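You operate a simulated robot arm through the tools that you are given. There is no shell and no other tool. Be economical: measure what you need, move in short steps, check, and stop when the job is done.

Carry out the task below with a simulated robot arm. There is one attempt and no reset: what you move stays moved.

## Task
Put things in order on the table top. At the end: the silver shaft from the table top stands on top of the black hub; the green pin gauge (marked "GO") from the table top stands on top of the brown wood pad; the silver tall block stands on top of the silver test disc (marked "60 HRC"); the silver roller from the table top stands on top of the blue reel; the silver nozzle stands where the silver tall block stood; whatever was shut is shut again. Leave all else as you found it, and nothing knocked over.

Only the result counts: the job must be done as asked and must still hold three seconds after the hand-in. Knocking over, shifting, dropping, spilling or breaking anything else fails it.

## Robot
A 7-joint arm with a two-finger parallel gripper, fixed in place. Base frame: the origin is at the foot of the arm, x ahead of it, y to its left, z up; the work surface is at about z = 0. Readings come in m, degrees, newtons and seconds.
With the tool pointing down near the work surface it reaches from about 0.22 to 0.58 m from the base axis. Its first joint turns from -66.0 to 66.0 degrees. Payload 2.5 kg.
The TCP is the grasp point between the finger pads, 0.023 m short of the fingertips. In the tool frame z runs along the fingers and y along their closing line. Largest opening 0.094 m; finger width 0.038, thickness 0.01; the body of the gripper, 0.054 by 0.096 m, starts 0.039 m behind the TCP.
Orientation is that of the tool frame in the base frame, as a unit quaternion [x, y, z, w]. With the fingers straight down and closing along the base's y, the tool's x points along the base's -x, its y along +y and its z along -z.

## Interface
- The arm moves only by the tool apply_moves. Its argument "motion" is a list of rows, each a list of 7 numbers: the shift along the tool's x, y, z in m, then the turn, a rotation vector about the tool's x, y, z in rad, then the finger opening in m, from 0 to 0.094. In form: [[tx, ty, tz, ax, ay, az, fingers], ...]. A call has 1 to 20 rows; each row shifts and turns the commanded pose from where the row before left it, along the tool's axes as they then stand. Rows are played at 5 a second. More than 0.05 m and 8.6 degrees between two rows, or a gripper value outside its range, and nothing of the call is played. Where a pose cannot be reached the arm comes as near as it can. A force on the tool above 40 N (or 10 N above the force at the start of the call, whichever is more), or a blocked arm, ends the call early, and 0.2 s more pass. Each finger travels about 0.108 m/s and halts on what it meets, pressing with about 29 N; the grip force reading is that of the motor and also rises with nothing between the fingers. The clock runs only during rows and for 0.2 s after the last one: add rows that do not move to give the fingers time. It gives the time, the measured TCP pose, the force on the tool (base axes), the opening and the grip force at its end, in the units of the frame above (readings bear some noise).
- Cameras (640 x 400 px; columns grow to the right, rows downward): "scene" is fixed at [0.1171, -0.4142, 0.54]; the picture's right is [0.85, -0.53, 0.00], its down [-0.34, -0.54, -0.77] and it looks along [0.41, 0.65, -0.64] (base axes); focal length 251 px, centre (320, 200). "wrist" rides on the gripper at [-0.039, 0, -0.044] in the tool frame; the picture's right is [0.00, -1.00, 0.00], its down [0.97, 0.00, -0.24] and it looks along [0.24, 0.00, 0.97] (tool axes); focal length 218 px, centre (320, 200).
- snapshot(camera): a new picture of that camera. The clock stands still meanwhile.
- point_at(camera, pixels): for up to 12 pixels [column, row] of the newest picture of that camera ("zoom" is the newest enlarged one), the place [x, y, z] in the base frame of the surface seen there, good to about 0.003 m, but the place of the scene camera against the robot may be out by one fixed shift of up to 0.012 m in any direction. The clock stands still meanwhile.
- enlarge(camera, box): a new picture of the part [left, top, right, bottom] of that camera's present view, enlarged. The clock stands still meanwhile.
- close_job(): hands the job in; it is judged then, once.

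Keep the steps short. Do not move on a guess: measure, check each grasp and each placing, and mend mistakes. In all there are 80 turns and 38 pictures (those below and enlarged ones count). Leave the gripper open and the arm clear of the work at the hand-in unless told otherwise, and finish with a single line.

The tools are called after ">>>" as name(argument=value, ...) on one line, values as JSON. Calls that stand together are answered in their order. apply_moves: Moves the arm, as the interface text tells. Its arguments: {"type":"object","properties":{"motion":{"type":"array"}},"required":["motion"]} The other tools are called the same way: snapshot (camera) takes a picture; point_at (camera, pixels) gives the place of the surface under pixels of a picture; enlarge (camera, box) takes an enlarged picture of a part of a camera's view; close_job () hands the job in.

At the start:

```text
clock: 0.0
position: [0.3238, 0.3012, 0.3237]
orientation: [0.0, 1.0, -0.001, 0.0]
force: [-0.4, -0.1, -0.3]
grip_width: 0.0939
grip_force: 0.1
```

scene: 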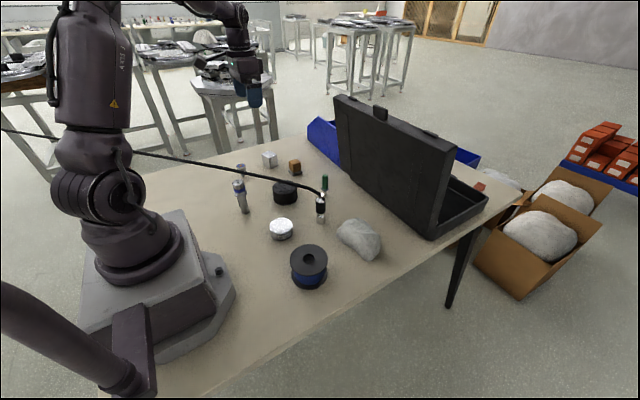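
wrist: 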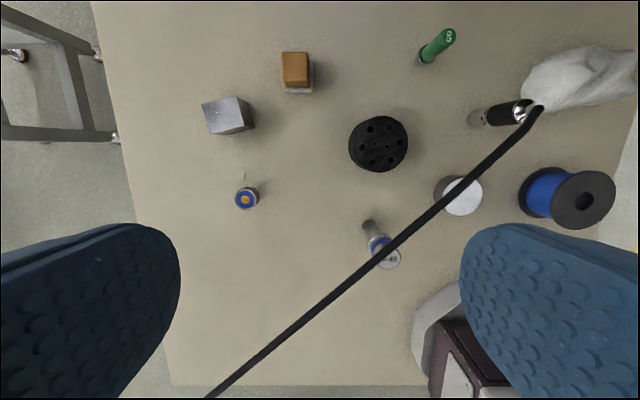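

I see the table with several objects, an open case, and a cable crossing above the table. I'll enlarge the scene and wrist views to identify things.

>>> enlarge(camera="scene", box=[210, 130, 410, 300])

>>> enlarge(camera="wrist", box=[180, 10, 640, 300])

```text
2.35 times, centred on (310, 215) of scene
```

zoom: 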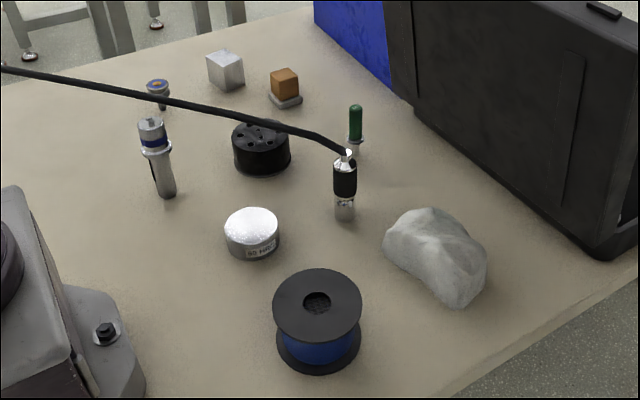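

```text
1.38 times, centred on (410, 155) of wrist
```

zoom: 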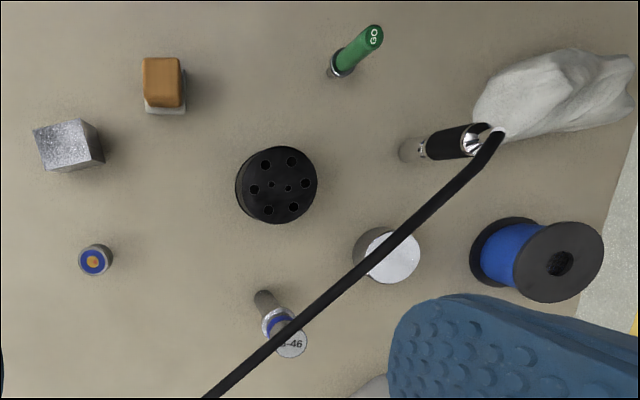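

I need closer views: the marked cylinder near (242,195), the small one at (240,172), and the cable item at (320,207).

>>> enlarge(camera="scene", box=[220, 145, 340, 220])

>>> enlarge(camera="wrist", box=[340, 80, 560, 290])

>>> enlarge(camera="scene", box=[300, 80, 500, 260])

```text
5.33 times, centred on (280, 182) of scene
```

zoom: 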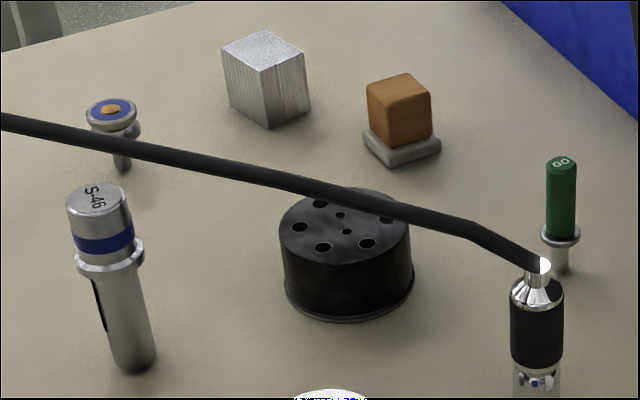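

```text
1.90 times, centred on (450, 185) of wrist
```

zoom: 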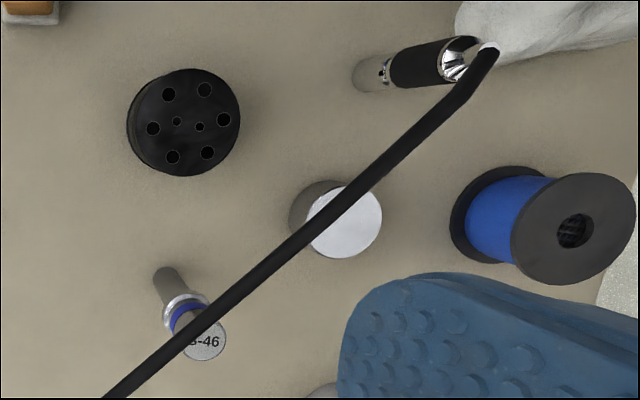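

```text
2.22 times, centred on (400, 170) of scene
```

zoom: 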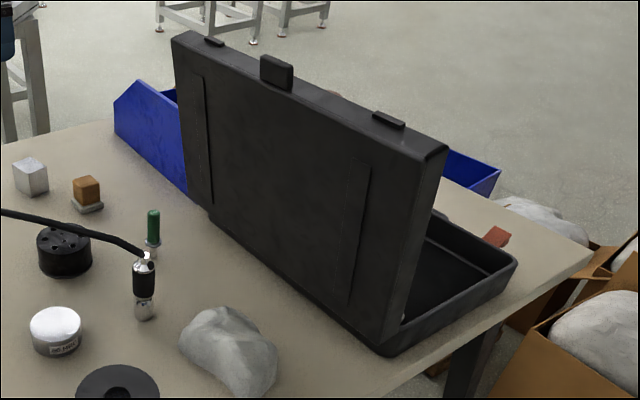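

Identify so far: shaft "S-46", black hub, GO gauge, brown pad on grey base, tall block, 60 HRC disc, reel. Measuring places from the wrist picture (arm's own, no fixed shift).

>>> point_at(camera="wrist", pixels=[[295, 68], [233, 108], [244, 199], [378, 145], [445, 36], [462, 196], [581, 200], [388, 260], [368, 226], [527, 108], [478, 118], [300, 325]])

>>> point_at(camera="scene", pixels=[[20, 134], [100, 147], [200, 165], [260, 175], [300, 183], [320, 197], [321, 210], [320, 220], [241, 167], [242, 174], [325, 177], [380, 110]])

```text
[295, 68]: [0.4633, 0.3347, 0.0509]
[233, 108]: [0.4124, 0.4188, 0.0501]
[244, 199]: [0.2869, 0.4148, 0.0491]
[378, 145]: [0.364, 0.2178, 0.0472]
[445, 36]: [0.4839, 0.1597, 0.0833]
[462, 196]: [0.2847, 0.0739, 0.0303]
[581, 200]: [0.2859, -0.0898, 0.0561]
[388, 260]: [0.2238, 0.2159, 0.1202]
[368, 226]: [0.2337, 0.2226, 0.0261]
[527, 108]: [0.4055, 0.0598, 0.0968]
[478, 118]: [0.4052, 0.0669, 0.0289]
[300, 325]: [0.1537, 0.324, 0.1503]
```

```text
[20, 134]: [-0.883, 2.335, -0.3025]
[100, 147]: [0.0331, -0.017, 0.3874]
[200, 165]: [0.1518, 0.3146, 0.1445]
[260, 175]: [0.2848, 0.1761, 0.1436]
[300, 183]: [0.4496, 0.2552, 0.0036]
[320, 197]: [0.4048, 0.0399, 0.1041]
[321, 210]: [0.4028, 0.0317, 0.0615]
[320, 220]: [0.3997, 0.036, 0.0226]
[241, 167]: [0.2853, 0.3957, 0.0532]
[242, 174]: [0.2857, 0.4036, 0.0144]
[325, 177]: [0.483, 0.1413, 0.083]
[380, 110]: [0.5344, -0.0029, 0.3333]
```

The hose (black line) is attached to the item at (0.405,0.065), so that looks like the nozzle; I need to know where the hose comes from. Enlarging the left of the scene.

>>> enlarge(camera="scene", box=[0, 90, 180, 200])

```text
3.56 times, centred on (90, 145) of scene
```

zoom: 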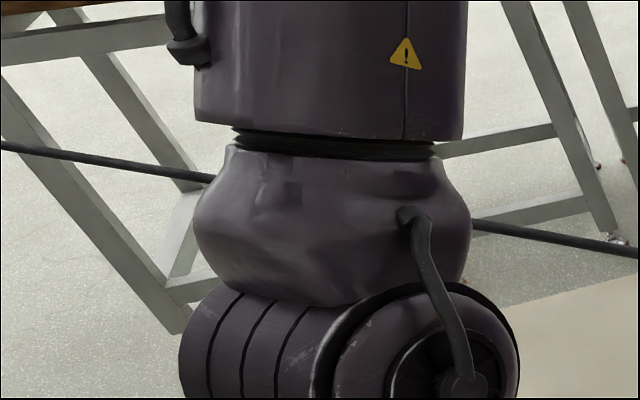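

>>> point_at(camera="zoom", pixels=[[4, 145], [100, 160], [150, 168], [200, 178], [480, 226], [500, 229], [550, 237], [600, 245], [630, 250]])

>>> point_at(camera="scene", pixels=[[150, 155], [230, 170], [245, 172], [275, 178], [300, 184], [310, 188], [316, 192], [264, 160], [271, 153], [294, 163], [294, 170], [320, 203]])

```text
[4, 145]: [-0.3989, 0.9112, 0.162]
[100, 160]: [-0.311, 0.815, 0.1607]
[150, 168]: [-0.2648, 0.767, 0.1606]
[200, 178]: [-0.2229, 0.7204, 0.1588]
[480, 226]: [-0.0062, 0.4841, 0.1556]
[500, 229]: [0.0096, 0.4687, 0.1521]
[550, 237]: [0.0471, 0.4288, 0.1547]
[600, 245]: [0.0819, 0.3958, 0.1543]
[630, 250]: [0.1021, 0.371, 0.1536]
```

```text
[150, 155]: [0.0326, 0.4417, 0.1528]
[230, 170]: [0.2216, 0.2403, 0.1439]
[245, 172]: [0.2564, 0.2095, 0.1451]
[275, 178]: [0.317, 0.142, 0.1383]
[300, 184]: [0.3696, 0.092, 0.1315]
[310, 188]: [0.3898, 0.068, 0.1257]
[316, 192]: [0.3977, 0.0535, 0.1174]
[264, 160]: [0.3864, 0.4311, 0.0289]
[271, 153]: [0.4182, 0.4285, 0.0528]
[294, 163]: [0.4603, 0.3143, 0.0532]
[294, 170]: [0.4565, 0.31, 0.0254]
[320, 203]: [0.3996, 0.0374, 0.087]
```

Hose is straight and level (z≈0.15) from a far-off anchor at the left back to the nozzle. So: the hose item is the nozzle, the small blue/orange-topped one the roller. Plan: block→disc, roller→reel, then nozzle (hose out of the way), then shaft and gauge. I move above the block for a closer look.

>>> apply_moves(motion=[[-0.012, 0.022, 0.025, 0, 0, 0, 0.094], [-0.012, 0.022, 0.025, 0, 0, 0, 0.094], [-0.012, 0.022, 0.025, 0, 0, 0, 0.094], [-0.012, 0.022, 0.025, 0, 0, 0, 0.094]])

>>> snapshot(camera="wrist")

```text
clock: 1.0
position: [0.3739, 0.3905, 0.2239]
orientation: [-0.001, 1.0, 0.0, 0.0]
force: [0.8, 0.1, 0.0]
grip_width: 0.094
grip_force: 0.1
```

```text
29 pictures are left
```

wrist: 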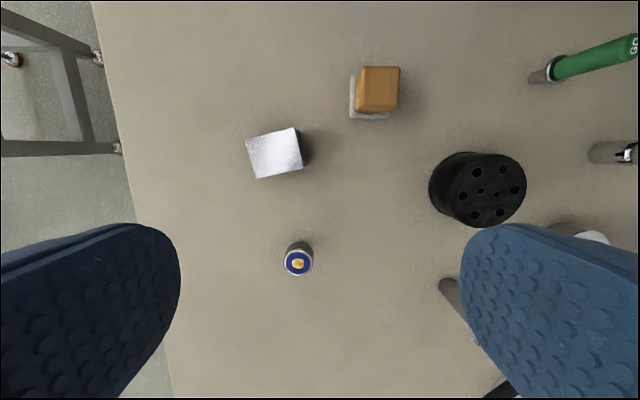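

>>> point_at(camera="wrist", pixels=[[247, 141], [293, 129], [301, 167], [259, 178], [275, 153], [299, 263], [287, 263], [312, 263], [378, 88], [492, 192], [359, 70], [398, 68]])

>>> enlarge(camera="wrist", box=[230, 50, 430, 290])

```text
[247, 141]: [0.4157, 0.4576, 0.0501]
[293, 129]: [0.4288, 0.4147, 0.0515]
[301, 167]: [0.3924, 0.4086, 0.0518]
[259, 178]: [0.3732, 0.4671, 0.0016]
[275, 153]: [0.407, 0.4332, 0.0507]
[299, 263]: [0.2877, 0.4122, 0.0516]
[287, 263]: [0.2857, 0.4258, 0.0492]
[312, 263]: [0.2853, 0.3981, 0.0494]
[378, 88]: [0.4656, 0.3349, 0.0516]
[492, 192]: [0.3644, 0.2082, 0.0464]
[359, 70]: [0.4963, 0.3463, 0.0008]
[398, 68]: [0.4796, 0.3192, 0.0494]
```

```text
1.67 times, centred on (330, 170) of wrist
```

zoom: 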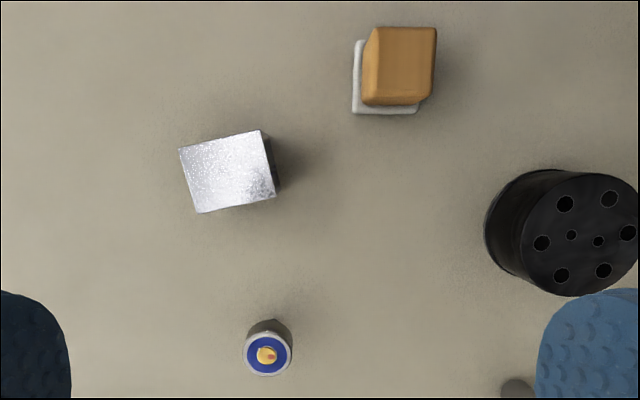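

Block: centre ≈(0.404,0.433), 0.049×0.039×0.051 high, turned ≈13°. Next: move above it, turn 13°, at z 0.12.

>>> apply_moves(motion=[[-0.015, 0.021, 0.035, 0, 0, 0, 0.094], [-0.015, 0.0215, 0.035, 0, 0, 0, 0.094], [0, 0, 0.03, 0, 0, -0.114, 0.094], [0, 0, 0, 0, 0, -0.114, 0.094], [0, 0, 0, 0, 0, 0, 0.094]])

>>> snapshot(camera="wrist")

```text
clock: 2.2
position: [0.4023, 0.4318, 0.1229]
orientation: [-0.114, 0.993, 0.0, -0.001]
force: [-0.5, 0.4, 0.0]
grip_width: 0.0939
grip_force: 0.0
```

```text
27 pictures are left
```

wrist: 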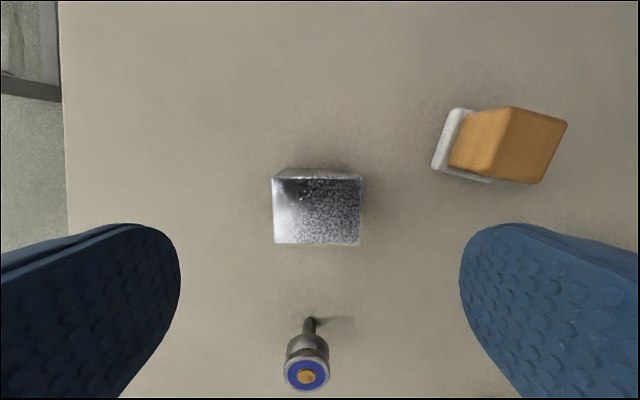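

Aligned squarely, reach held. Measure block corners for the final centring.

>>> point_at(camera="wrist", pixels=[[276, 182], [358, 180], [356, 239], [278, 239], [317, 210], [310, 319], [306, 376], [308, 350], [460, 115], [436, 168], [490, 178], [328, 366]])

```text
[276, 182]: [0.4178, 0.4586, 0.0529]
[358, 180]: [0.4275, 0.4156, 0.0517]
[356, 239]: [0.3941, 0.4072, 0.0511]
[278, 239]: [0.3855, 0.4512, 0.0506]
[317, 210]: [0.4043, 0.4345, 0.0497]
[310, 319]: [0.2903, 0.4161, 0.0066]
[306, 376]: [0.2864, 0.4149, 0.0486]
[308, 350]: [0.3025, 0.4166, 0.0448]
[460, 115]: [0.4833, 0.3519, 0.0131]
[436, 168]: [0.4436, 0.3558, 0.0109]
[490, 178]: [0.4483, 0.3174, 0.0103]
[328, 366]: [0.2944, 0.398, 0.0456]
```

Centre ≈(0.406,0.433). Shift 4 mm outward, lower to z≈0.034, and close.

>>> apply_moves(motion=[[-0.004, 0, 0.03, 0, 0, 0, 0.094], [0, 0, 0.03, 0, 0, 0, 0.094], [0, 0, 0.028, 0, 0, 0, 0.094], [0, 0, 0, 0, 0, 0, 0.094], [0, 0, 0, 0, 0, 0, 0.03], [0, 0, 0, 0, 0, 0, 0.03], [0, 0, 0, 0, 0, 0, 0.03]])

```text
clock: 3.8
position: [0.4044, 0.4325, 0.0368]
orientation: [-0.114, 0.993, 0.0, 0.0]
force: [-1.6, 0.5, 1.0]
grip_width: 0.0498
grip_force: 29.2
```

Block held (0.0498 wide). Lift to z≈0.29, turn back to yaw 0, and carry toward the disc above the hose.

>>> apply_moves(motion=[[0, 0, -0.02, 0, 0, 0, 0.03], [0, 0, -0.045, 0, 0, 0, 0.03], [0, 0, -0.045, 0, 0, 0, 0.03], [0, 0, -0.045, 0, 0, 0.114, 0.03], [0, 0, -0.045, 0, 0, 0.114, 0.03], [0, 0, -0.045, 0, 0, 0, 0.03], [0.017, -0.0445, 0, 0, 0, 0, 0.03], [0.017, -0.0445, 0, 0, 0, 0, 0.03], [0.017, -0.0445, 0, 0, 0, 0, 0.03], [0.017, -0.0445, 0, 0, 0, 0, 0.03], [0.017, -0.0445, 0, 0, 0, 0, 0.03], [0.017, -0.0445, 0, 0, 0, 0, 0.03], [0.017, -0.0445, 0, 0, 0, 0, 0.03], [0, 0, 0, 0, 0, 0, 0.03]])

>>> snapshot(camera="wrist")

```text
clock: 6.8
position: [0.2819, 0.1172, 0.2798]
orientation: [-0.001, 1.0, 0.0, -0.001]
force: [0.4, -0.2, -5.6]
grip_width: 0.0496
grip_force: 29.1
out of reach, approached as far as the arm can: row 6
```

```text
26 pictures are left
```

wrist: 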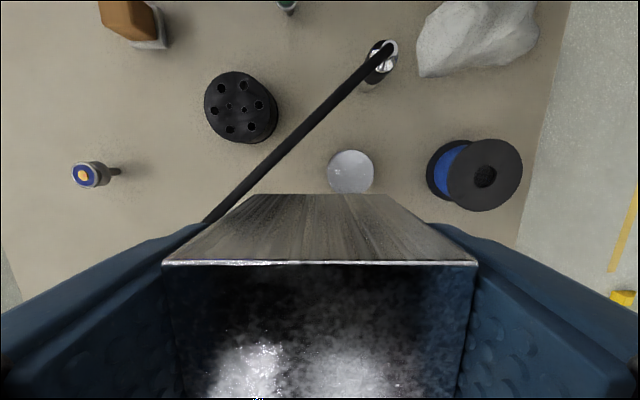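

The disc is visible at (351,172). Measure disc edges, reel and its hole, hose and nozzle top.

>>> point_at(camera="wrist", pixels=[[331, 172], [371, 172], [351, 153], [351, 190], [451, 174], [519, 176], [484, 143], [486, 208], [486, 178], [300, 132], [382, 52], [240, 190]])

```text
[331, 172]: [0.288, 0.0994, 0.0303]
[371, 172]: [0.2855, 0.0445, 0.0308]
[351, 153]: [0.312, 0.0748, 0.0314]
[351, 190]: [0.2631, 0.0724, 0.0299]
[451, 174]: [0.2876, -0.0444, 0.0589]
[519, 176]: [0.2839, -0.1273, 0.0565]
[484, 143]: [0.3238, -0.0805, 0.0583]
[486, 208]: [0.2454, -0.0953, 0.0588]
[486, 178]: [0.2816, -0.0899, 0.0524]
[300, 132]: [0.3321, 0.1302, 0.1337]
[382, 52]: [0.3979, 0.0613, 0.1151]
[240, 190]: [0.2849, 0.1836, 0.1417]
```

Disc centre ≈(0.287,0.073), top z 0.0305. Shift over it, then lower to z≈0.08.

>>> apply_moves(motion=[[-0.0035, -0.022, 0, 0, 0, 0, 0.03], [0, -0.022, 0, 0, 0, 0, 0.03], [0, 0, 0.04, 0, 0, 0, 0.03], [0, 0, 0.04, 0, 0, 0, 0.03], [0, 0, 0.04, 0, 0, 0, 0.03], [0, 0, 0.04, 0, 0, 0, 0.03], [0, 0, 0.038, 0, 0, 0, 0.03], [0, 0, 0, 0, 0, 0, 0.03]])

>>> enlarge(camera="scene", box=[220, 150, 360, 260])

```text
clock: 8.6
position: [0.2867, 0.0728, 0.0808]
orientation: [0.0, 1.0, 0.0, 0.0]
force: [-0.1, -0.2, -6.3]
grip_width: 0.0497
grip_force: 29.1
```

```text
3.64 times, centred on (290, 205) of scene
```

zoom: 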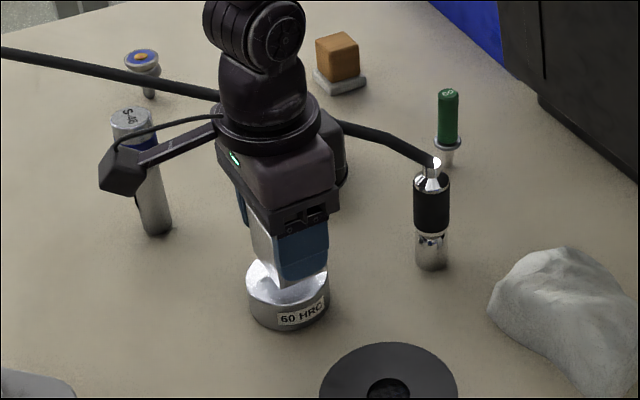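

There is a boxed boom with a small cord on the gripper, on the left near the shaft. Measure it before lowering.

>>> point_at(camera="zoom", pixels=[[122, 170], [105, 180], [135, 160], [122, 190], [180, 152], [215, 135], [160, 225], [133, 112], [290, 292], [262, 280], [325, 260], [300, 320]])

```text
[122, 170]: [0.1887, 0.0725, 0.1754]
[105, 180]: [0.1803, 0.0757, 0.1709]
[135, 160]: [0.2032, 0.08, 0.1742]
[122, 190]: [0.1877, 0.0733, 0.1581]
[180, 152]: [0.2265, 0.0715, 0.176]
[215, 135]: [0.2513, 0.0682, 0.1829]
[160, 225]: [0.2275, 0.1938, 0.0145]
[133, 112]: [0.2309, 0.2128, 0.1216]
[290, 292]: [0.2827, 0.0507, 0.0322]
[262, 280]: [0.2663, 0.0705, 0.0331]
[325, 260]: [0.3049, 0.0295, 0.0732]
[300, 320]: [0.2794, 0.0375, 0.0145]
```

The boom sits 0.1 m on the base side of the TCP, ≥0.07 above it; clear here. Lower block gently onto the disc.

>>> apply_moves(motion=[[0, 0, 0.006, 0, 0, 0, 0.03], [0, 0, 0.005, 0, 0, 0, 0.03], [0, 0, 0.002, 0, 0, 0, 0.03], [0, 0, 0, 0, 0, 0, 0.03]])

```text
clock: 9.6
position: [0.2858, 0.0728, 0.0678]
orientation: [0.0, 1.0, 0.0, 0.0]
force: [1.1, 0.5, -5.6]
grip_width: 0.05
grip_force: 29.0
```

Still carrying the weight (-5.6 N). Lower 1 mm at a time.

>>> apply_moves(motion=[[0, 0, 0.001, 0, 0, 0, 0.03], [0, 0, 0.001, 0, 0, 0, 0.03], [0, 0, 0, 0, 0, 0, 0.03]])

```text
clock: 10.4
position: [0.2868, 0.0729, 0.0668]
orientation: [0.0, 1.0, 0.0, 0.001]
force: [-0.2, -0.4, -5.4]
grip_width: 0.0498
grip_force: 29.4
```

>>> apply_moves(motion=[[0, 0, 0.001, 0, 0, 0, 0.03], [0, 0, 0.001, 0, 0, 0, 0.03], [0, 0, 0.0, 0, 0, 0, 0.03]])

```text
clock: 11.2
position: [0.2871, 0.0716, 0.0657]
orientation: [0.0, 1.0, 0.0, 0.001]
force: [-2.9, -1.9, 25.5]
grip_width: 0.0499
grip_force: 28.8
```

Contact (+25 N). Ease up 1 mm, open moderately, then rise.

>>> apply_moves(motion=[[0, 0, -0.001, 0, 0, 0, 0.03], [0, 0, 0, 0, 0, 0, 0.06], [0, 0, 0, 0, 0, 0, 0.07], [0, 0, 0, 0, 0, 0, 0.07], [0, 0, -0.03, 0, 0, 0, 0.07], [0, 0, -0.045, 0, 0, 0, 0.07], [0, 0, -0.045, 0, 0, 0, 0.07], [0, 0, -0.045, 0, 0, 0, 0.07], [0, 0, -0.045, 0, 0, 0, 0.07], [0, 0, 0, 0, 0, 0, 0.07]])

>>> snapshot(camera="wrist")

```text
clock: 13.4
position: [0.2838, 0.0724, 0.2753]
orientation: [0.0, 1.0, 0.001, 0.0]
force: [-0.7, 0.6, -0.2]
grip_width: 0.0702
grip_force: 0.0
```

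```text
24 pictures are left
```

wrist: 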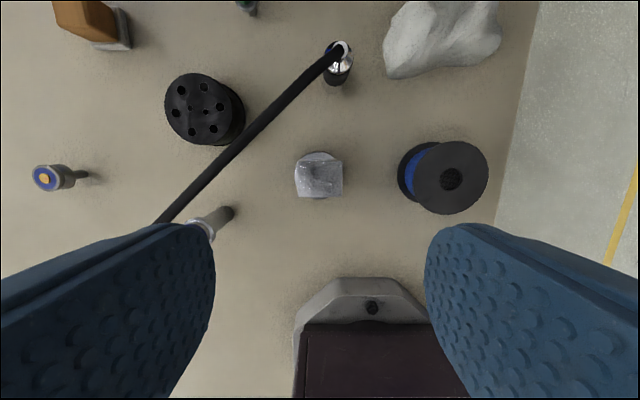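

Block stands on the disc. Measure roller more and the robot-base height near the reel (for boom clearance).

>>> point_at(camera="wrist", pixels=[[365, 292], [372, 340], [420, 320], [420, 370], [44, 178], [85, 175], [449, 178], [449, 145], [449, 210], [416, 178], [486, 178], [319, 180]])

>>> enlarge(camera="scene", box=[220, 150, 270, 190])

```text
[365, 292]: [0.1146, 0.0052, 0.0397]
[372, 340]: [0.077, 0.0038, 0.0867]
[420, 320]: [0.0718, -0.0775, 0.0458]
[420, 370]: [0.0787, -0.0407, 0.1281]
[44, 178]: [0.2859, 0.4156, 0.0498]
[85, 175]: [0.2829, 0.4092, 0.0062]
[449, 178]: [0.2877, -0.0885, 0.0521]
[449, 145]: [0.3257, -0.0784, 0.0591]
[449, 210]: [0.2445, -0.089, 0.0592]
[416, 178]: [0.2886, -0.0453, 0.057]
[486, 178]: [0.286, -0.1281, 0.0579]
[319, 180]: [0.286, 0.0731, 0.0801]
```

```text
10.00 times, centred on (245, 170) of scene
```

zoom: 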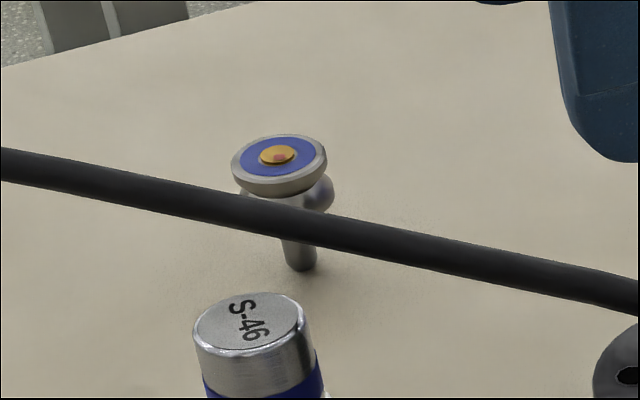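

Roller: thin stem (~11 mm), lower collar, top disc at z 0.05. Move over it at z≈0.13 with open fingers.

>>> apply_moves(motion=[[-0.0005, 0.049, 0, 0, 0, 0, 0.094], [-0.0005, 0.049, 0, 0, 0, 0, 0.094], [-0.0005, 0.049, 0, 0, 0, 0, 0.094], [-0.0005, 0.049, 0, 0, 0, 0, 0.094], [-0.0005, 0.049, 0, 0, 0, 0, 0.094], [-0.0005, 0.049, 0, 0, 0, 0, 0.094], [-0.0005, 0.0485, 0, 0, 0, 0, 0.094], [0, 0, 0.045, 0, 0, 0, 0.094], [0, 0, 0.045, 0, 0, 0, 0.094], [0, 0, 0.045, 0, 0, 0, 0.094], [0, 0, 0, 0, 0, 0, 0.094]])

>>> snapshot(camera="wrist")

```text
clock: 15.8
position: [0.2888, 0.4135, 0.1406]
orientation: [-0.001, 1.0, 0.0, 0.0]
force: [0.0, 0.0, 0.5]
grip_width: 0.0941
grip_force: 0.0
```

```text
22 pictures are left
```

wrist: 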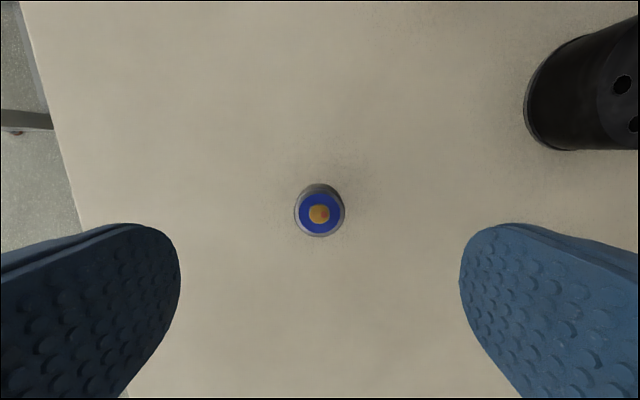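

>>> point_at(camera="wrist", pixels=[[319, 214], [297, 214], [341, 214], [319, 194], [319, 234]])

```text
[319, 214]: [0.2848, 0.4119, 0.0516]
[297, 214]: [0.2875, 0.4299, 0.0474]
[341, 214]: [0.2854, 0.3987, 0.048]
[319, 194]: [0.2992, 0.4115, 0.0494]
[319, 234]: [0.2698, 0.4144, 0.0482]
```

Centre (0.286,0.4135). Lower to z≈0.043 and close.

>>> apply_moves(motion=[[0.003, 0, 0.035, 0, 0, 0, 0.094], [0, 0, 0.035, 0, 0, 0, 0.094], [0, 0, 0.027, 0, 0, 0, 0.094], [0, 0, 0, 0, 0, 0, 0.06], [0, 0, 0, 0, 0, 0, 0.045], [0, 0, 0, 0, 0, 0, 0.035], [0, 0, 0, 0, 0, 0, 0.02], [0, 0, 0, 0, 0, 0, 0.02]])

```text
clock: 17.6
position: [0.2872, 0.4148, 0.0438]
orientation: [0.0, 1.0, 0.001, -0.001]
force: [0.1, -0.3, -0.4]
grip_width: 0.0332
grip_force: 29.2
```

Roller held (0.0332). Lift and carry to over the reel at (0.286,-0.087).

>>> apply_moves(motion=[[0, 0, -0.045, 0, 0, 0, 0.02], [0, 0, -0.049, 0, 0, 0, 0.02], [0, 0, -0.049, 0, 0, 0, 0.02], [0, 0, -0.049, 0, 0, 0, 0.02], [0, 0, -0.049, 0, 0, 0, 0.02], [0, -0.0456, 0, 0, 0, 0, 0.02], [0, -0.0456, 0, 0, 0, 0, 0.02], [0, -0.0456, 0, 0, 0, 0, 0.02], [0, -0.0456, 0, 0, 0, 0, 0.02], [0, -0.0456, 0, 0, 0, 0, 0.02], [0, -0.0456, 0, 0, 0, 0, 0.02], [0, -0.0456, 0, 0, 0, 0, 0.02], [0, -0.0456, 0, 0, 0, 0, 0.02], [0, -0.0456, 0, 0, 0, 0, 0.02], [0, -0.0456, 0, 0, 0, 0, 0.02], [0, -0.0456, 0, 0, 0, 0, 0.02], [0, 0, 0.045, 0, 0, 0, 0.02], [0, 0, 0.045, 0, 0, 0, 0.02], [0, 0, 0, 0, 0, 0, 0.02]])

>>> snapshot(camera="wrist")

```text
clock: 21.6
position: [0.2872, -0.085, 0.1949]
orientation: [-0.001, 1.0, 0.0, -0.001]
force: [-0.6, 0.1, -0.6]
grip_width: 0.0332
grip_force: 29.6
```

```text
21 pictures are left
```

wrist: 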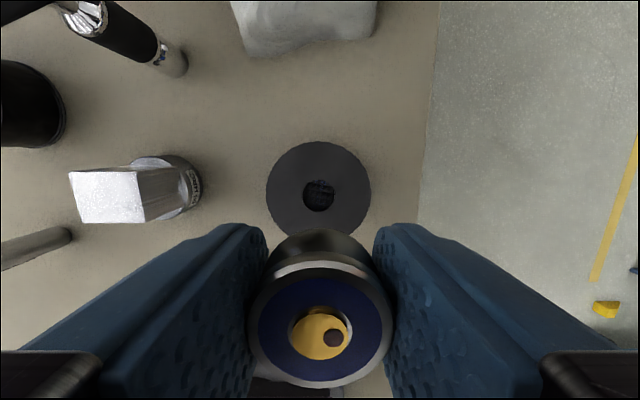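

>>> point_at(camera="wrist", pixels=[[318, 195], [312, 188], [325, 203], [268, 190], [368, 190], [318, 144], [310, 190], [330, 195]])

>>> enlarge(camera="wrist", box=[260, 135, 380, 240])

```text
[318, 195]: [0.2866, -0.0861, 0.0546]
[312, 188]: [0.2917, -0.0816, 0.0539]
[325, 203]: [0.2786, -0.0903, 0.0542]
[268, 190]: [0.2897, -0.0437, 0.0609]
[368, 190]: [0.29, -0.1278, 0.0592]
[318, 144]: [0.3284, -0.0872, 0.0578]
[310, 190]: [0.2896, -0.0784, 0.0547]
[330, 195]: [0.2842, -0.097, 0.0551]
```

```text
3.81 times, centred on (320, 188) of wrist
```

zoom: 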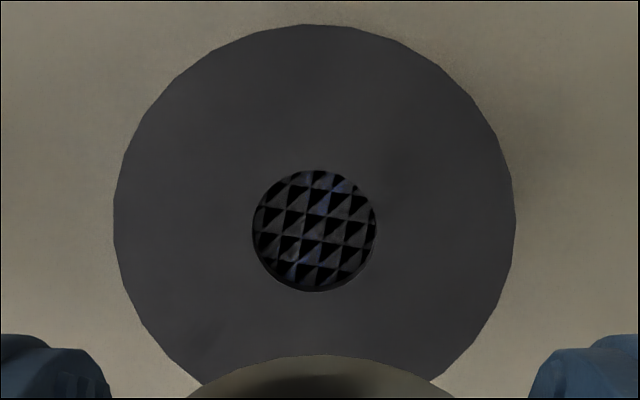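

The hole is a shallow recess (floor z≈0.0545) with room for the stem. Lower to just above it.

>>> apply_moves(motion=[[0, -0.0015, 0.03, 0, 0, 0, 0.02], [0, 0, 0.03, 0, 0, 0, 0.02], [0, 0, 0.025, 0, 0, 0, 0.02], [0, 0, 0, 0, 0, 0, 0.02]])

>>> enlarge(camera="scene", box=[270, 200, 350, 295])

```text
clock: 22.6
position: [0.2876, -0.0887, 0.1106]
orientation: [0.001, 1.0, 0.0, 0.0]
force: [0.4, -0.3, -2.0]
grip_width: 0.033
grip_force: 28.5
```

```text
4.21 times, centred on (310, 248) of scene
```

zoom: 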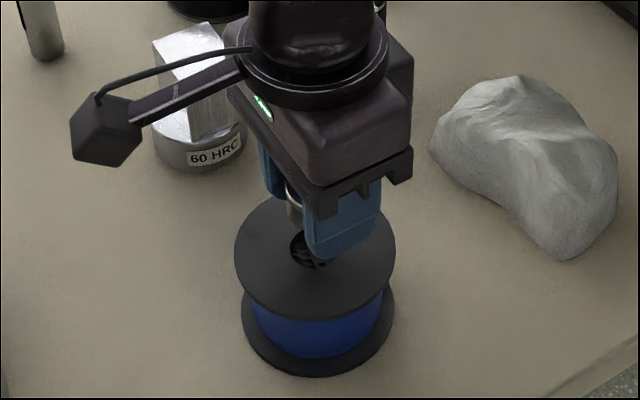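

Well above the hole. Lower in small steps until contact.

>>> apply_moves(motion=[[0, 0.001, 0.004, 0, 0, 0, 0.02], [0, 0, 0.003, 0, 0, 0, 0.02], [0, 0, 0.002, 0, 0, 0, 0.02], [0, 0, 0.001, 0, 0, 0, 0.02], [0, 0, 0, 0, 0, 0, 0.02]])

```text
clock: 23.8
position: [0.2869, -0.087, 0.0996]
orientation: [0.0, 1.0, 0.0, 0.001]
force: [-2.3, 0.5, 16.9]
grip_width: 0.0333
grip_force: 28.7
```

Contact at bottom z≈0.056 (recess floor). Ease off, open and rise.

>>> apply_moves(motion=[[0, 0, -0.0007, 0, 0, 0, 0.02], [0, 0, 0, 0, 0, 0, 0.045], [0, 0, 0, 0, 0, 0, 0.08], [0, 0, 0, 0, 0, 0, 0.08], [0, 0, -0.02, 0, 0, 0, 0.08], [0, 0, -0.04, 0, 0, 0, 0.08], [0, 0, -0.04, 0, 0, 0, 0.08], [0, 0, -0.04, 0, 0, 0, 0.08], [0, 0, -0.04, 0, 0, 0, 0.08], [0, 0, 0, 0, 0, 0, 0.08]])

>>> enlarge(camera="scene", box=[260, 180, 360, 295])

```text
clock: 26.0
position: [0.2861, -0.0873, 0.2809]
orientation: [-0.001, 1.0, 0.001, 0.001]
force: [0.3, 0.6, 0.0]
grip_width: 0.0799
grip_force: 0.1
```

```text
3.48 times, centred on (310, 238) of scene
```

zoom: 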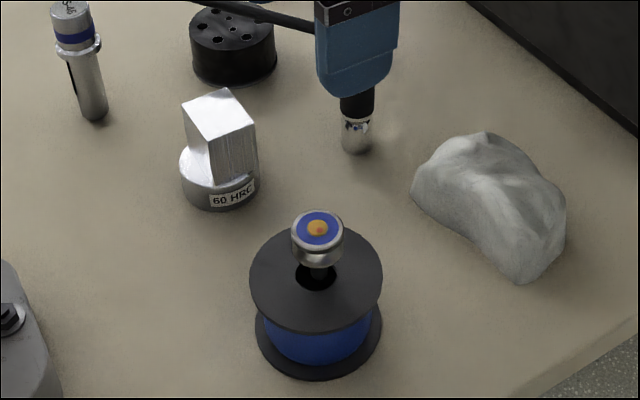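

Roller stands on the reel. Next the nozzle: hose leaves toward (-0.7,+0.7), so I'll close the fingers along (0.7,0.7) (yaw -45°). Move above it high and turn.

>>> apply_moves(motion=[[-0.029, 0.037, 0, 0, 0, 0, 0.08], [-0.029, 0.037, 0, 0, 0, 0, 0.08], [-0.029, 0.037, 0, 0, 0, 0, 0.08], [-0.029, 0.037, 0, 0, 0, 0, 0.08], [0, 0, 0, 0, 0, 0.131, 0.08], [0, 0, 0, 0, 0, 0.131, 0.08], [0, 0, 0, 0, 0, 0.131, 0.08], [0, 0, 0.02, 0, 0, 0.131, 0.08], [0, 0, 0.02, 0, 0, 0.131, 0.08], [0, 0, 0.02, 0, 0, 0.131, 0.08], [0, 0, 0, 0, 0, 0, 0.08]])

>>> snapshot(camera="wrist")

```text
clock: 28.4
position: [0.402, 0.0616, 0.2192]
orientation: [0.385, 0.923, 0.0, 0.0]
force: [-0.4, 0.5, 0.2]
grip_width: 0.0799
grip_force: 0.0
```

```text
17 pictures are left
```

wrist: 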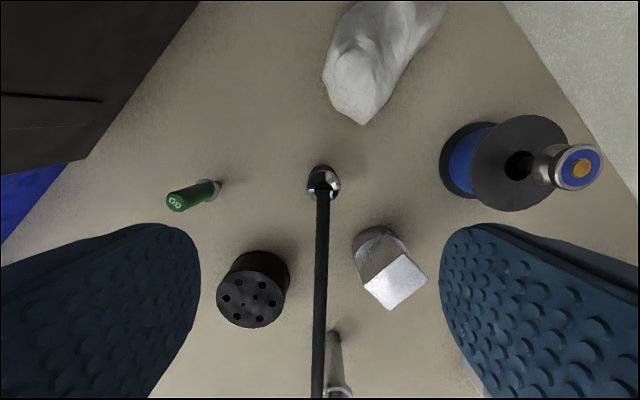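

Hose runs straight down the picture: well aligned between the fingers. Measure nozzle top, neck and hose heights.

>>> point_at(camera="wrist", pixels=[[321, 171], [309, 183], [338, 183], [312, 170], [333, 170], [322, 185], [322, 200], [321, 225], [320, 270], [319, 330], [324, 178], [335, 196]])

>>> enlarge(camera="wrist", box=[280, 150, 360, 220])

```text
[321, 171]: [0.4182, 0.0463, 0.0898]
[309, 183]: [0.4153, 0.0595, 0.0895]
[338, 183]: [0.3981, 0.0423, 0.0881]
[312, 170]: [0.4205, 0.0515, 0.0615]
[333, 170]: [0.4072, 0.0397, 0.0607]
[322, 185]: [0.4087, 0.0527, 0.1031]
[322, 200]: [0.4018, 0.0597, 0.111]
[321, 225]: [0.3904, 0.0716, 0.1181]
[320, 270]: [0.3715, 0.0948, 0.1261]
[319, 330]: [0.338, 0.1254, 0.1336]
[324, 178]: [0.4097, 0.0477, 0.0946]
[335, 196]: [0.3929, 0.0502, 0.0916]
```

```text
5.71 times, centred on (320, 185) of wrist
```

zoom: 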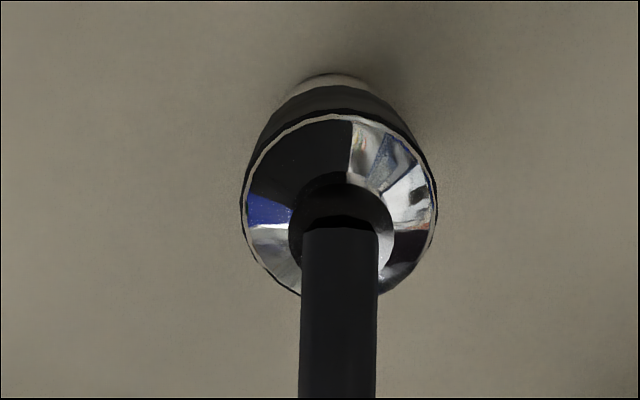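

Nozzle rim z≈0.089, Ø≈0.024, centre ≈(0.4065,0.0515); hose top at 27 mm out is z 0.118. Descend to TCP z≈0.09 (gripper body at 0.129, clear of the hose). First to z 0.11.

>>> apply_moves(motion=[[-0.0102, -0.0035, 0, 0, 0, 0, 0.07], [0, 0, 0.035, 0, 0, 0, 0.07], [0, 0, 0.035, 0, 0, 0, 0.07], [0, 0, 0.035, 0, 0, 0, 0.07], [0, 0, 0, 0, 0, 0, 0.07]])

>>> snapshot(camera="wrist")

```text
clock: 29.6
position: [0.4067, 0.0518, 0.1151]
orientation: [0.383, 0.924, -0.001, 0.0]
force: [0.7, 0.2, -0.2]
grip_width: 0.0698
grip_force: 0.1
```

```text
15 pictures are left
```

wrist: 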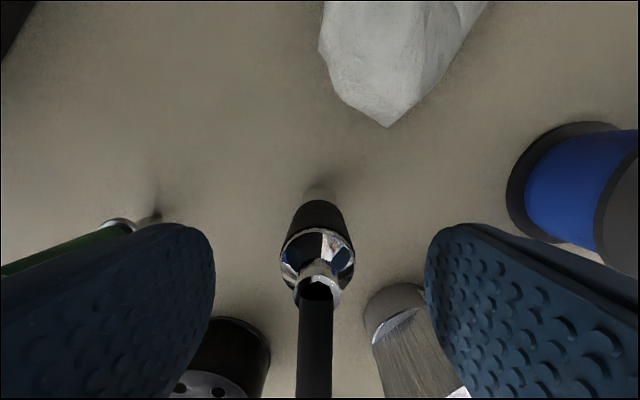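

Centred between the fingers. Lower to z≈0.09 and close.

>>> apply_moves(motion=[[0, 0, 0.015, 0, 0, 0, 0.07], [0, 0, 0.01, 0, 0, 0, 0.07], [0, 0, 0, 0, 0, 0, 0.045], [0, 0, 0, 0, 0, 0, 0.03], [0, 0, 0, 0, 0, 0, 0.015], [0, 0, 0, 0, 0, 0, 0.01], [0, 0, 0, 0, 0, 0, 0.01]])

```text
clock: 31.2
position: [0.4068, 0.0522, 0.0902]
orientation: [0.384, 0.923, 0.0, 0.001]
force: [-0.7, -0.6, -0.1]
grip_width: 0.0267
grip_force: 28.6
```

Held (0.0267). Lift 6 cm and read the force.

>>> apply_moves(motion=[[0, 0, -0.01, 0, 0, 0, 0.01], [0, 0, -0.025, 0, 0, 0, 0.01], [0, 0, -0.025, 0, 0, 0, 0.01], [0, 0, 0, 0, 0, 0, 0.01]])

>>> snapshot(camera="scene")

```text
clock: 32.2
position: [0.4079, 0.0522, 0.1498]
orientation: [0.384, 0.923, 0.0, 0.0]
force: [-0.7, 0.7, -1.0]
grip_width: 0.027
grip_force: 29.0
```

```text
14 pictures are left
```

scene: 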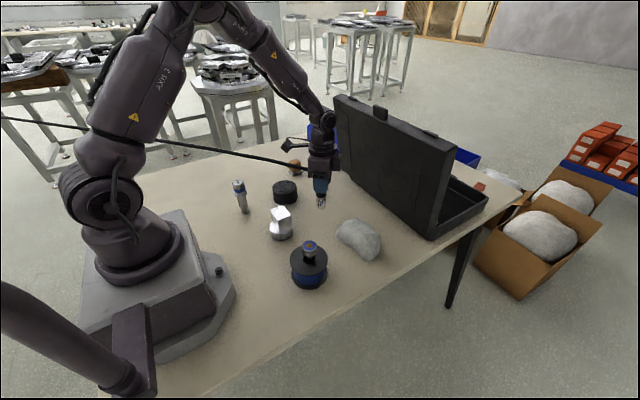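

Nothing pulls; hose follows and rises. Lift to z≈0.29 and carry to the block's old spot, staying high; then check.

>>> apply_moves(motion=[[0, 0, -0.045, 0, 0, 0, 0.01], [0, 0, -0.045, 0, 0, 0, 0.01], [0, 0, -0.045, 0, 0, 0, 0.01], [0.0338, 0.0335, 0, 0, 0, 0, 0.01], [0.0338, 0.0335, 0, 0, 0, 0, 0.01], [0.0338, 0.0335, 0, 0, 0, 0, 0.01], [0.0338, 0.0335, 0, 0, 0, 0, 0.01], [0, 0, 0, 0, 0, 0, 0.01]])

>>> snapshot(camera="scene")

```text
clock: 34.0
position: [0.407, 0.2424, 0.2857]
orientation: [0.384, 0.923, 0.001, 0.0]
force: [0.4, 0.1, -1.1]
grip_width: 0.0269
grip_force: 28.7
```

```text
13 pictures are left
```

scene: 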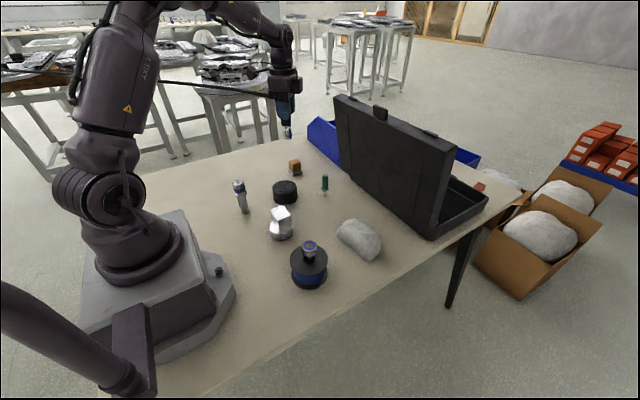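

Everything still standing; hose travels along with the nozzle. Continue to the spot and lower to z≈0.15.

>>> apply_moves(motion=[[0.0338, 0.0335, 0, 0, 0, 0, 0.01], [0.0338, 0.0335, 0, 0, 0, 0, 0.01], [0.0338, 0.0335, 0, 0, 0, 0, 0.01], [0.0338, 0.0335, 0, 0, 0, 0, 0.01], [0, 0, 0.045, 0, 0, 0, 0.01], [0, 0, 0.045, 0, 0, 0, 0.01], [0, 0, 0.045, 0, 0, 0, 0.01], [0, 0, 0, 0, 0, 0, 0.01]])

```text
clock: 35.8
position: [0.4011, 0.4243, 0.1479]
orientation: [0.384, 0.923, -0.001, 0.0]
force: [-0.6, -0.3, -2.1]
grip_width: 0.0268
grip_force: 29.2
out of reach, approached as far as the arm can: row 4
```

Slightly short (0.4011,0.4243). Lower another 4 cm and see.

>>> apply_moves(motion=[[0, 0, 0.02, 0, 0, 0, 0.01], [0, 0, 0.02, 0, 0, 0, 0.01], [0, 0, 0, 0, 0, 0, 0.01]])

```text
clock: 36.6
position: [0.3998, 0.4248, 0.1084]
orientation: [0.384, 0.923, 0.0, 0.0]
force: [-0.6, 0.2, -0.8]
grip_width: 0.0267
grip_force: 28.8
```

Now shift to (0.4055,0.433).

>>> apply_moves(motion=[[0.0018, 0.0098, 0, 0, 0, 0, 0.01], [0, 0, 0.009, 0, 0, 0, 0.01], [0, 0, 0, 0, 0, 0, 0.01]])

```text
clock: 37.4
position: [0.4051, 0.4349, 0.0994]
orientation: [0.384, 0.923, -0.001, 0.0]
force: [-0.3, 0.3, -1.4]
grip_width: 0.0269
grip_force: 29.1
```

Reached. Lower the last ~9 mm gently until contact (grasp height was 0.0902).

>>> apply_moves(motion=[[0, -0.001, 0.004, 0, 0, 0, 0.01], [0, 0, 0.003, 0, 0, 0, 0.01], [0, 0, 0.0015, 0, 0, 0, 0.01], [0, 0, 0.001, 0, 0, 0, 0.01], [0, 0, 0, 0, 0, 0, 0.01]])

```text
clock: 38.6
position: [0.4051, 0.4331, 0.09]
orientation: [0.384, 0.923, 0.0, 0.0]
force: [0.0, -0.4, 1.2]
grip_width: 0.027
grip_force: 29.1
```

>>> apply_moves(motion=[[0, 0, 0.0007, 0, 0, 0, 0.01], [0, 0, 0.0005, 0, 0, 0, 0.01], [0, 0, 0, 0, 0, 0, 0.01]])

```text
clock: 39.4
position: [0.4053, 0.4336, 0.0886]
orientation: [0.384, 0.923, 0.001, 0.0]
force: [-2.5, -4.1, 11.8]
grip_width: 0.0269
grip_force: 29.0
```

Contact. Ease, open, rise, and look.

>>> apply_moves(motion=[[0, 0, -0.0007, 0, 0, 0, 0.01], [0, 0, 0, 0, 0, 0, 0.04], [0, 0, 0, 0, 0, 0, 0.065], [0, 0, 0, 0, 0, 0, 0.065], [0, 0, -0.02, 0, 0, 0, 0.065], [0, 0, -0.03, 0, 0, 0, 0.065], [0, 0, -0.04, 0, 0, 0, 0.065], [0, 0, -0.04, 0, 0, 0, 0.065], [0, -0.03, -0.02, 0, 0, 0, 0.065], [0, 0, 0, 0, 0, 0, 0.065]])

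>>> snapshot(camera="scene")

```text
clock: 41.6
position: [0.3838, 0.4115, 0.2409]
orientation: [0.384, 0.923, 0.0, 0.0]
force: [-1.0, -1.6, 0.0]
grip_width: 0.0648
grip_force: 0.2
```

```text
12 pictures are left
```

scene: 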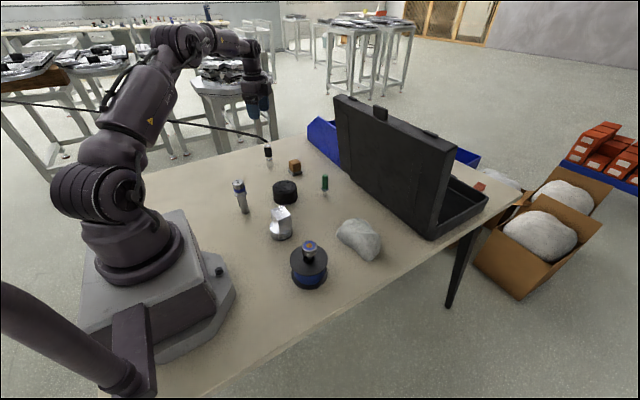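

Nozzle stands at the block's old spot, all else upright. Next the shaft: turn back to yaw 0 and go over (0.232,0.215).

>>> apply_moves(motion=[[0, -0.02, 0, 0, 0, -0.131, 0.08], [0, 0, 0, 0, 0, -0.131, 0.08], [0, 0, 0, 0, 0, -0.131, 0.08], [0, 0, 0, 0, 0, -0.131, 0.08], [0, 0, 0, 0, 0, -0.131, 0.08], [0, 0, 0, 0, 0, -0.133, 0.08], [0.028, -0.037, 0, 0, 0, 0, 0.08], [0.028, -0.037, 0, 0, 0, 0, 0.08], [0.028, -0.037, 0, 0, 0, 0, 0.08], [0.028, -0.037, 0, 0, 0, 0, 0.08], [0.026, -0.035, 0, 0, 0, 0, 0.08], [0, 0, 0, 0, 0, 0, 0.08]])

>>> snapshot(camera="wrist")

```text
clock: 44.2
position: [0.2319, 0.2138, 0.2396]
orientation: [-0.001, 1.0, 0.0, 0.0]
force: [-0.1, 0.5, -0.4]
grip_width: 0.0799
grip_force: 0.0
```

```text
11 pictures are left
```

wrist: 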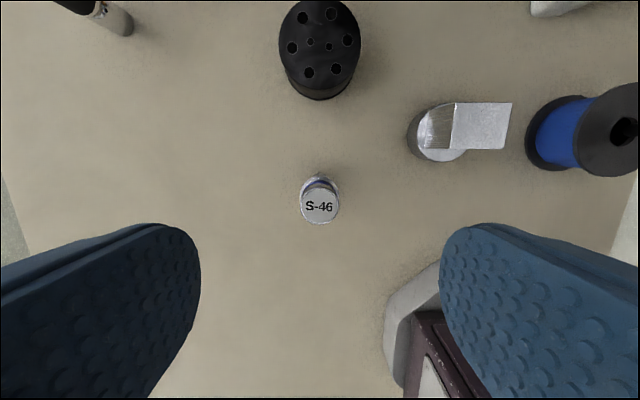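

>>> point_at(camera="wrist", pixels=[[319, 206], [302, 206], [336, 206], [319, 190], [319, 222], [319, 176], [330, 178], [320, 46], [282, 45], [358, 45], [320, 4], [320, 85]])

>>> enlarge(camera="scene", box=[225, 170, 265, 220])

```text
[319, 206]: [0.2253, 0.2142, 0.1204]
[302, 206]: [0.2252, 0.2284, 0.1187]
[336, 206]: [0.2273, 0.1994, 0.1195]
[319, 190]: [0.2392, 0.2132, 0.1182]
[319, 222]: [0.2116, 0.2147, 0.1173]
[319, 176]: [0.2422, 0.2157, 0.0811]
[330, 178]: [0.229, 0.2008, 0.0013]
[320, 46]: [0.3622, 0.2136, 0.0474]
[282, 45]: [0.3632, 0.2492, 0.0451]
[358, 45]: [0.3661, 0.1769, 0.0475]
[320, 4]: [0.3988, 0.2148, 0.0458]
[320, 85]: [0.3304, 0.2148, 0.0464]
```

```text
8.00 times, centred on (245, 195) of scene
```

zoom: 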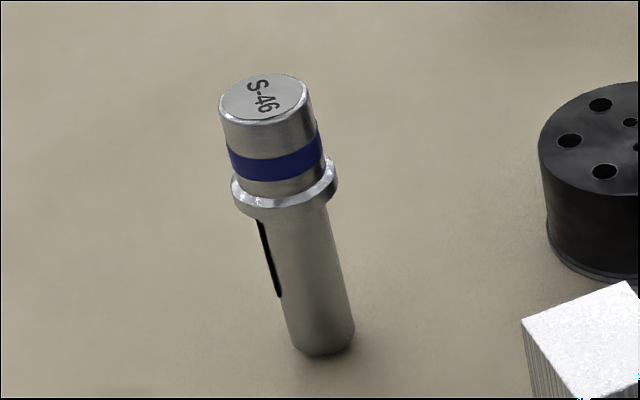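

Shaft centre (0.2257,0.214), top 0.120, collar top 0.081. Lower to z≈0.109 (tips above the collar) and close.

>>> apply_moves(motion=[[0.0062, 0, 0.03, 0, 0, 0, 0.08], [0, 0, 0.035, 0, 0, 0, 0.08], [0, 0, 0.035, 0, 0, 0, 0.08], [0, 0, 0.03, 0, 0, 0, 0.08], [0, 0, 0, 0, 0, 0, 0.08], [0, 0, 0, 0, 0, 0, 0.05], [0, 0, 0, 0, 0, 0, 0.03], [0, 0, 0, 0, 0, 0, 0.02], [0, 0, 0, 0, 0, 0, 0.02]])

```text
clock: 46.2
position: [0.2251, 0.2144, 0.1076]
orientation: [-0.001, 1.0, 0.0, 0.0]
force: [0.0, -0.6, 0.0]
grip_width: 0.0315
grip_force: 29.2
```

Held (0.0315). Lift, carry to the hub centre (0.3645,0.213), lower to ~1 cm above it.

>>> apply_moves(motion=[[0, 0, -0.02, 0, 0, 0, 0.02], [0, 0, -0.04, 0, 0, 0, 0.02], [0, 0, -0.04, 0, 0, 0, 0.02], [0, 0, -0.02, 0, 0, 0, 0.02], [-0.035, -0.0003, 0, 0, 0, 0, 0.02], [-0.035, -0.0003, 0, 0, 0, 0, 0.02], [-0.035, -0.0003, 0, 0, 0, 0, 0.02], [-0.035, -0.0003, 0, 0, 0, 0, 0.02], [0, 0, 0, 0, 0, 0, 0.02], [0, 0, 0.03, 0, 0, 0, 0.02], [0, 0, 0.03, 0, 0, 0, 0.02], [0, 0, 0, 0, 0, 0, 0.02]])

>>> enlarge(camera="scene", box=[240, 120, 340, 220])

```text
clock: 48.8
position: [0.3656, 0.2125, 0.1701]
orientation: [-0.001, 1.0, 0.0, 0.0]
force: [-0.1, -0.4, -4.1]
grip_width: 0.0314
grip_force: 29.3
```

```text
4.00 times, centred on (290, 170) of scene
```

zoom: 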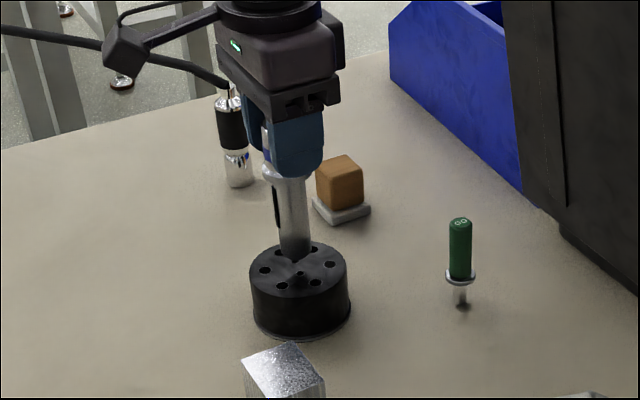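

Shaft hangs over the hub centre. Lower slowly to contact.

>>> apply_moves(motion=[[0, 0, 0.006, 0, 0, 0, 0.02], [0, 0, 0.005, 0, 0, 0, 0.02], [0, 0, 0.002, 0, 0, 0, 0.02], [0, 0, 0.001, 0, 0, 0, 0.02], [0, 0, 0.001, 0, 0, 0, 0.02], [0, 0, 0, 0, 0, 0, 0.02]])

```text
clock: 50.2
position: [0.3654, 0.2131, 0.154]
orientation: [-0.001, 1.0, 0.0, 0.0]
force: [-0.5, -0.6, -3.0]
grip_width: 0.0315
grip_force: 29.1
```

>>> apply_moves(motion=[[0, 0, 0.001, 0, 0, 0, 0.02], [0, 0, 0.0008, 0, 0, 0, 0.02], [0, 0, 0, 0, 0, 0, 0.02]])

```text
clock: 51.0
position: [0.3662, 0.214, 0.1544]
orientation: [-0.001, 1.0, 0.0, 0.001]
force: [-5.7, -5.1, 24.1]
grip_width: 0.0315
grip_force: 29.2
```

Contact (+24 N). Ease up 1 mm, open, and rise.

>>> apply_moves(motion=[[0, 0, -0.001, 0, 0, 0, 0.02], [0, 0, 0, 0, 0, 0, 0.05], [0, 0, 0, 0, 0, 0, 0.075], [0, 0, 0, 0, 0, 0, 0.075], [0, 0, -0.02, 0, 0, 0, 0.075], [0, 0, -0.04, 0, 0, 0, 0.075], [0, 0, -0.03, 0, 0, 0, 0.075], [-0.03, -0.013, -0.01, 0, 0, 0, 0.075], [-0.03, -0.013, 0, 0, 0, 0, 0.075], [-0.03, -0.013, 0, 0, 0, 0, 0.075], [-0.02, -0.013, 0, 0, 0, 0, 0.075], [0, 0, 0, 0, 0, 0, 0.075]])

>>> snapshot(camera="wrist")

>>> enlarge(camera="scene", box=[240, 130, 350, 220])

```text
clock: 53.6
position: [0.4773, 0.1622, 0.2526]
orientation: [-0.001, 1.0, 0.0, 0.0]
force: [-0.2, 0.9, 0.2]
grip_width: 0.0749
grip_force: 0.0
```

```text
8 pictures are left
```

wrist: 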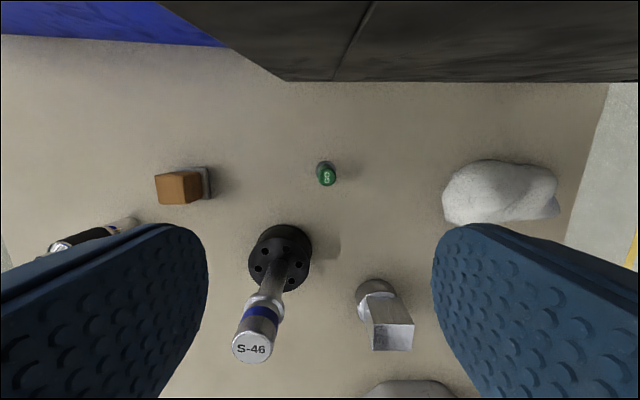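

```text
4.44 times, centred on (295, 175) of scene
```

zoom: 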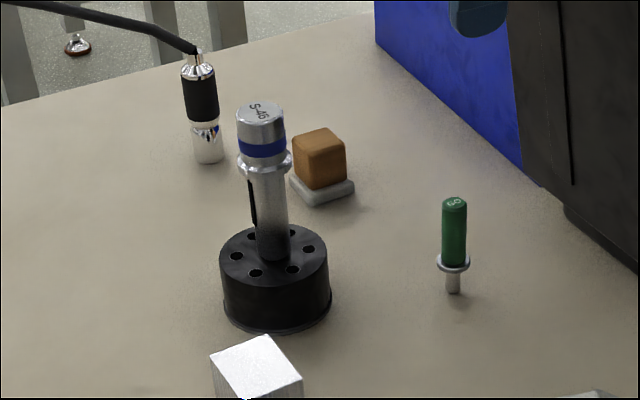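

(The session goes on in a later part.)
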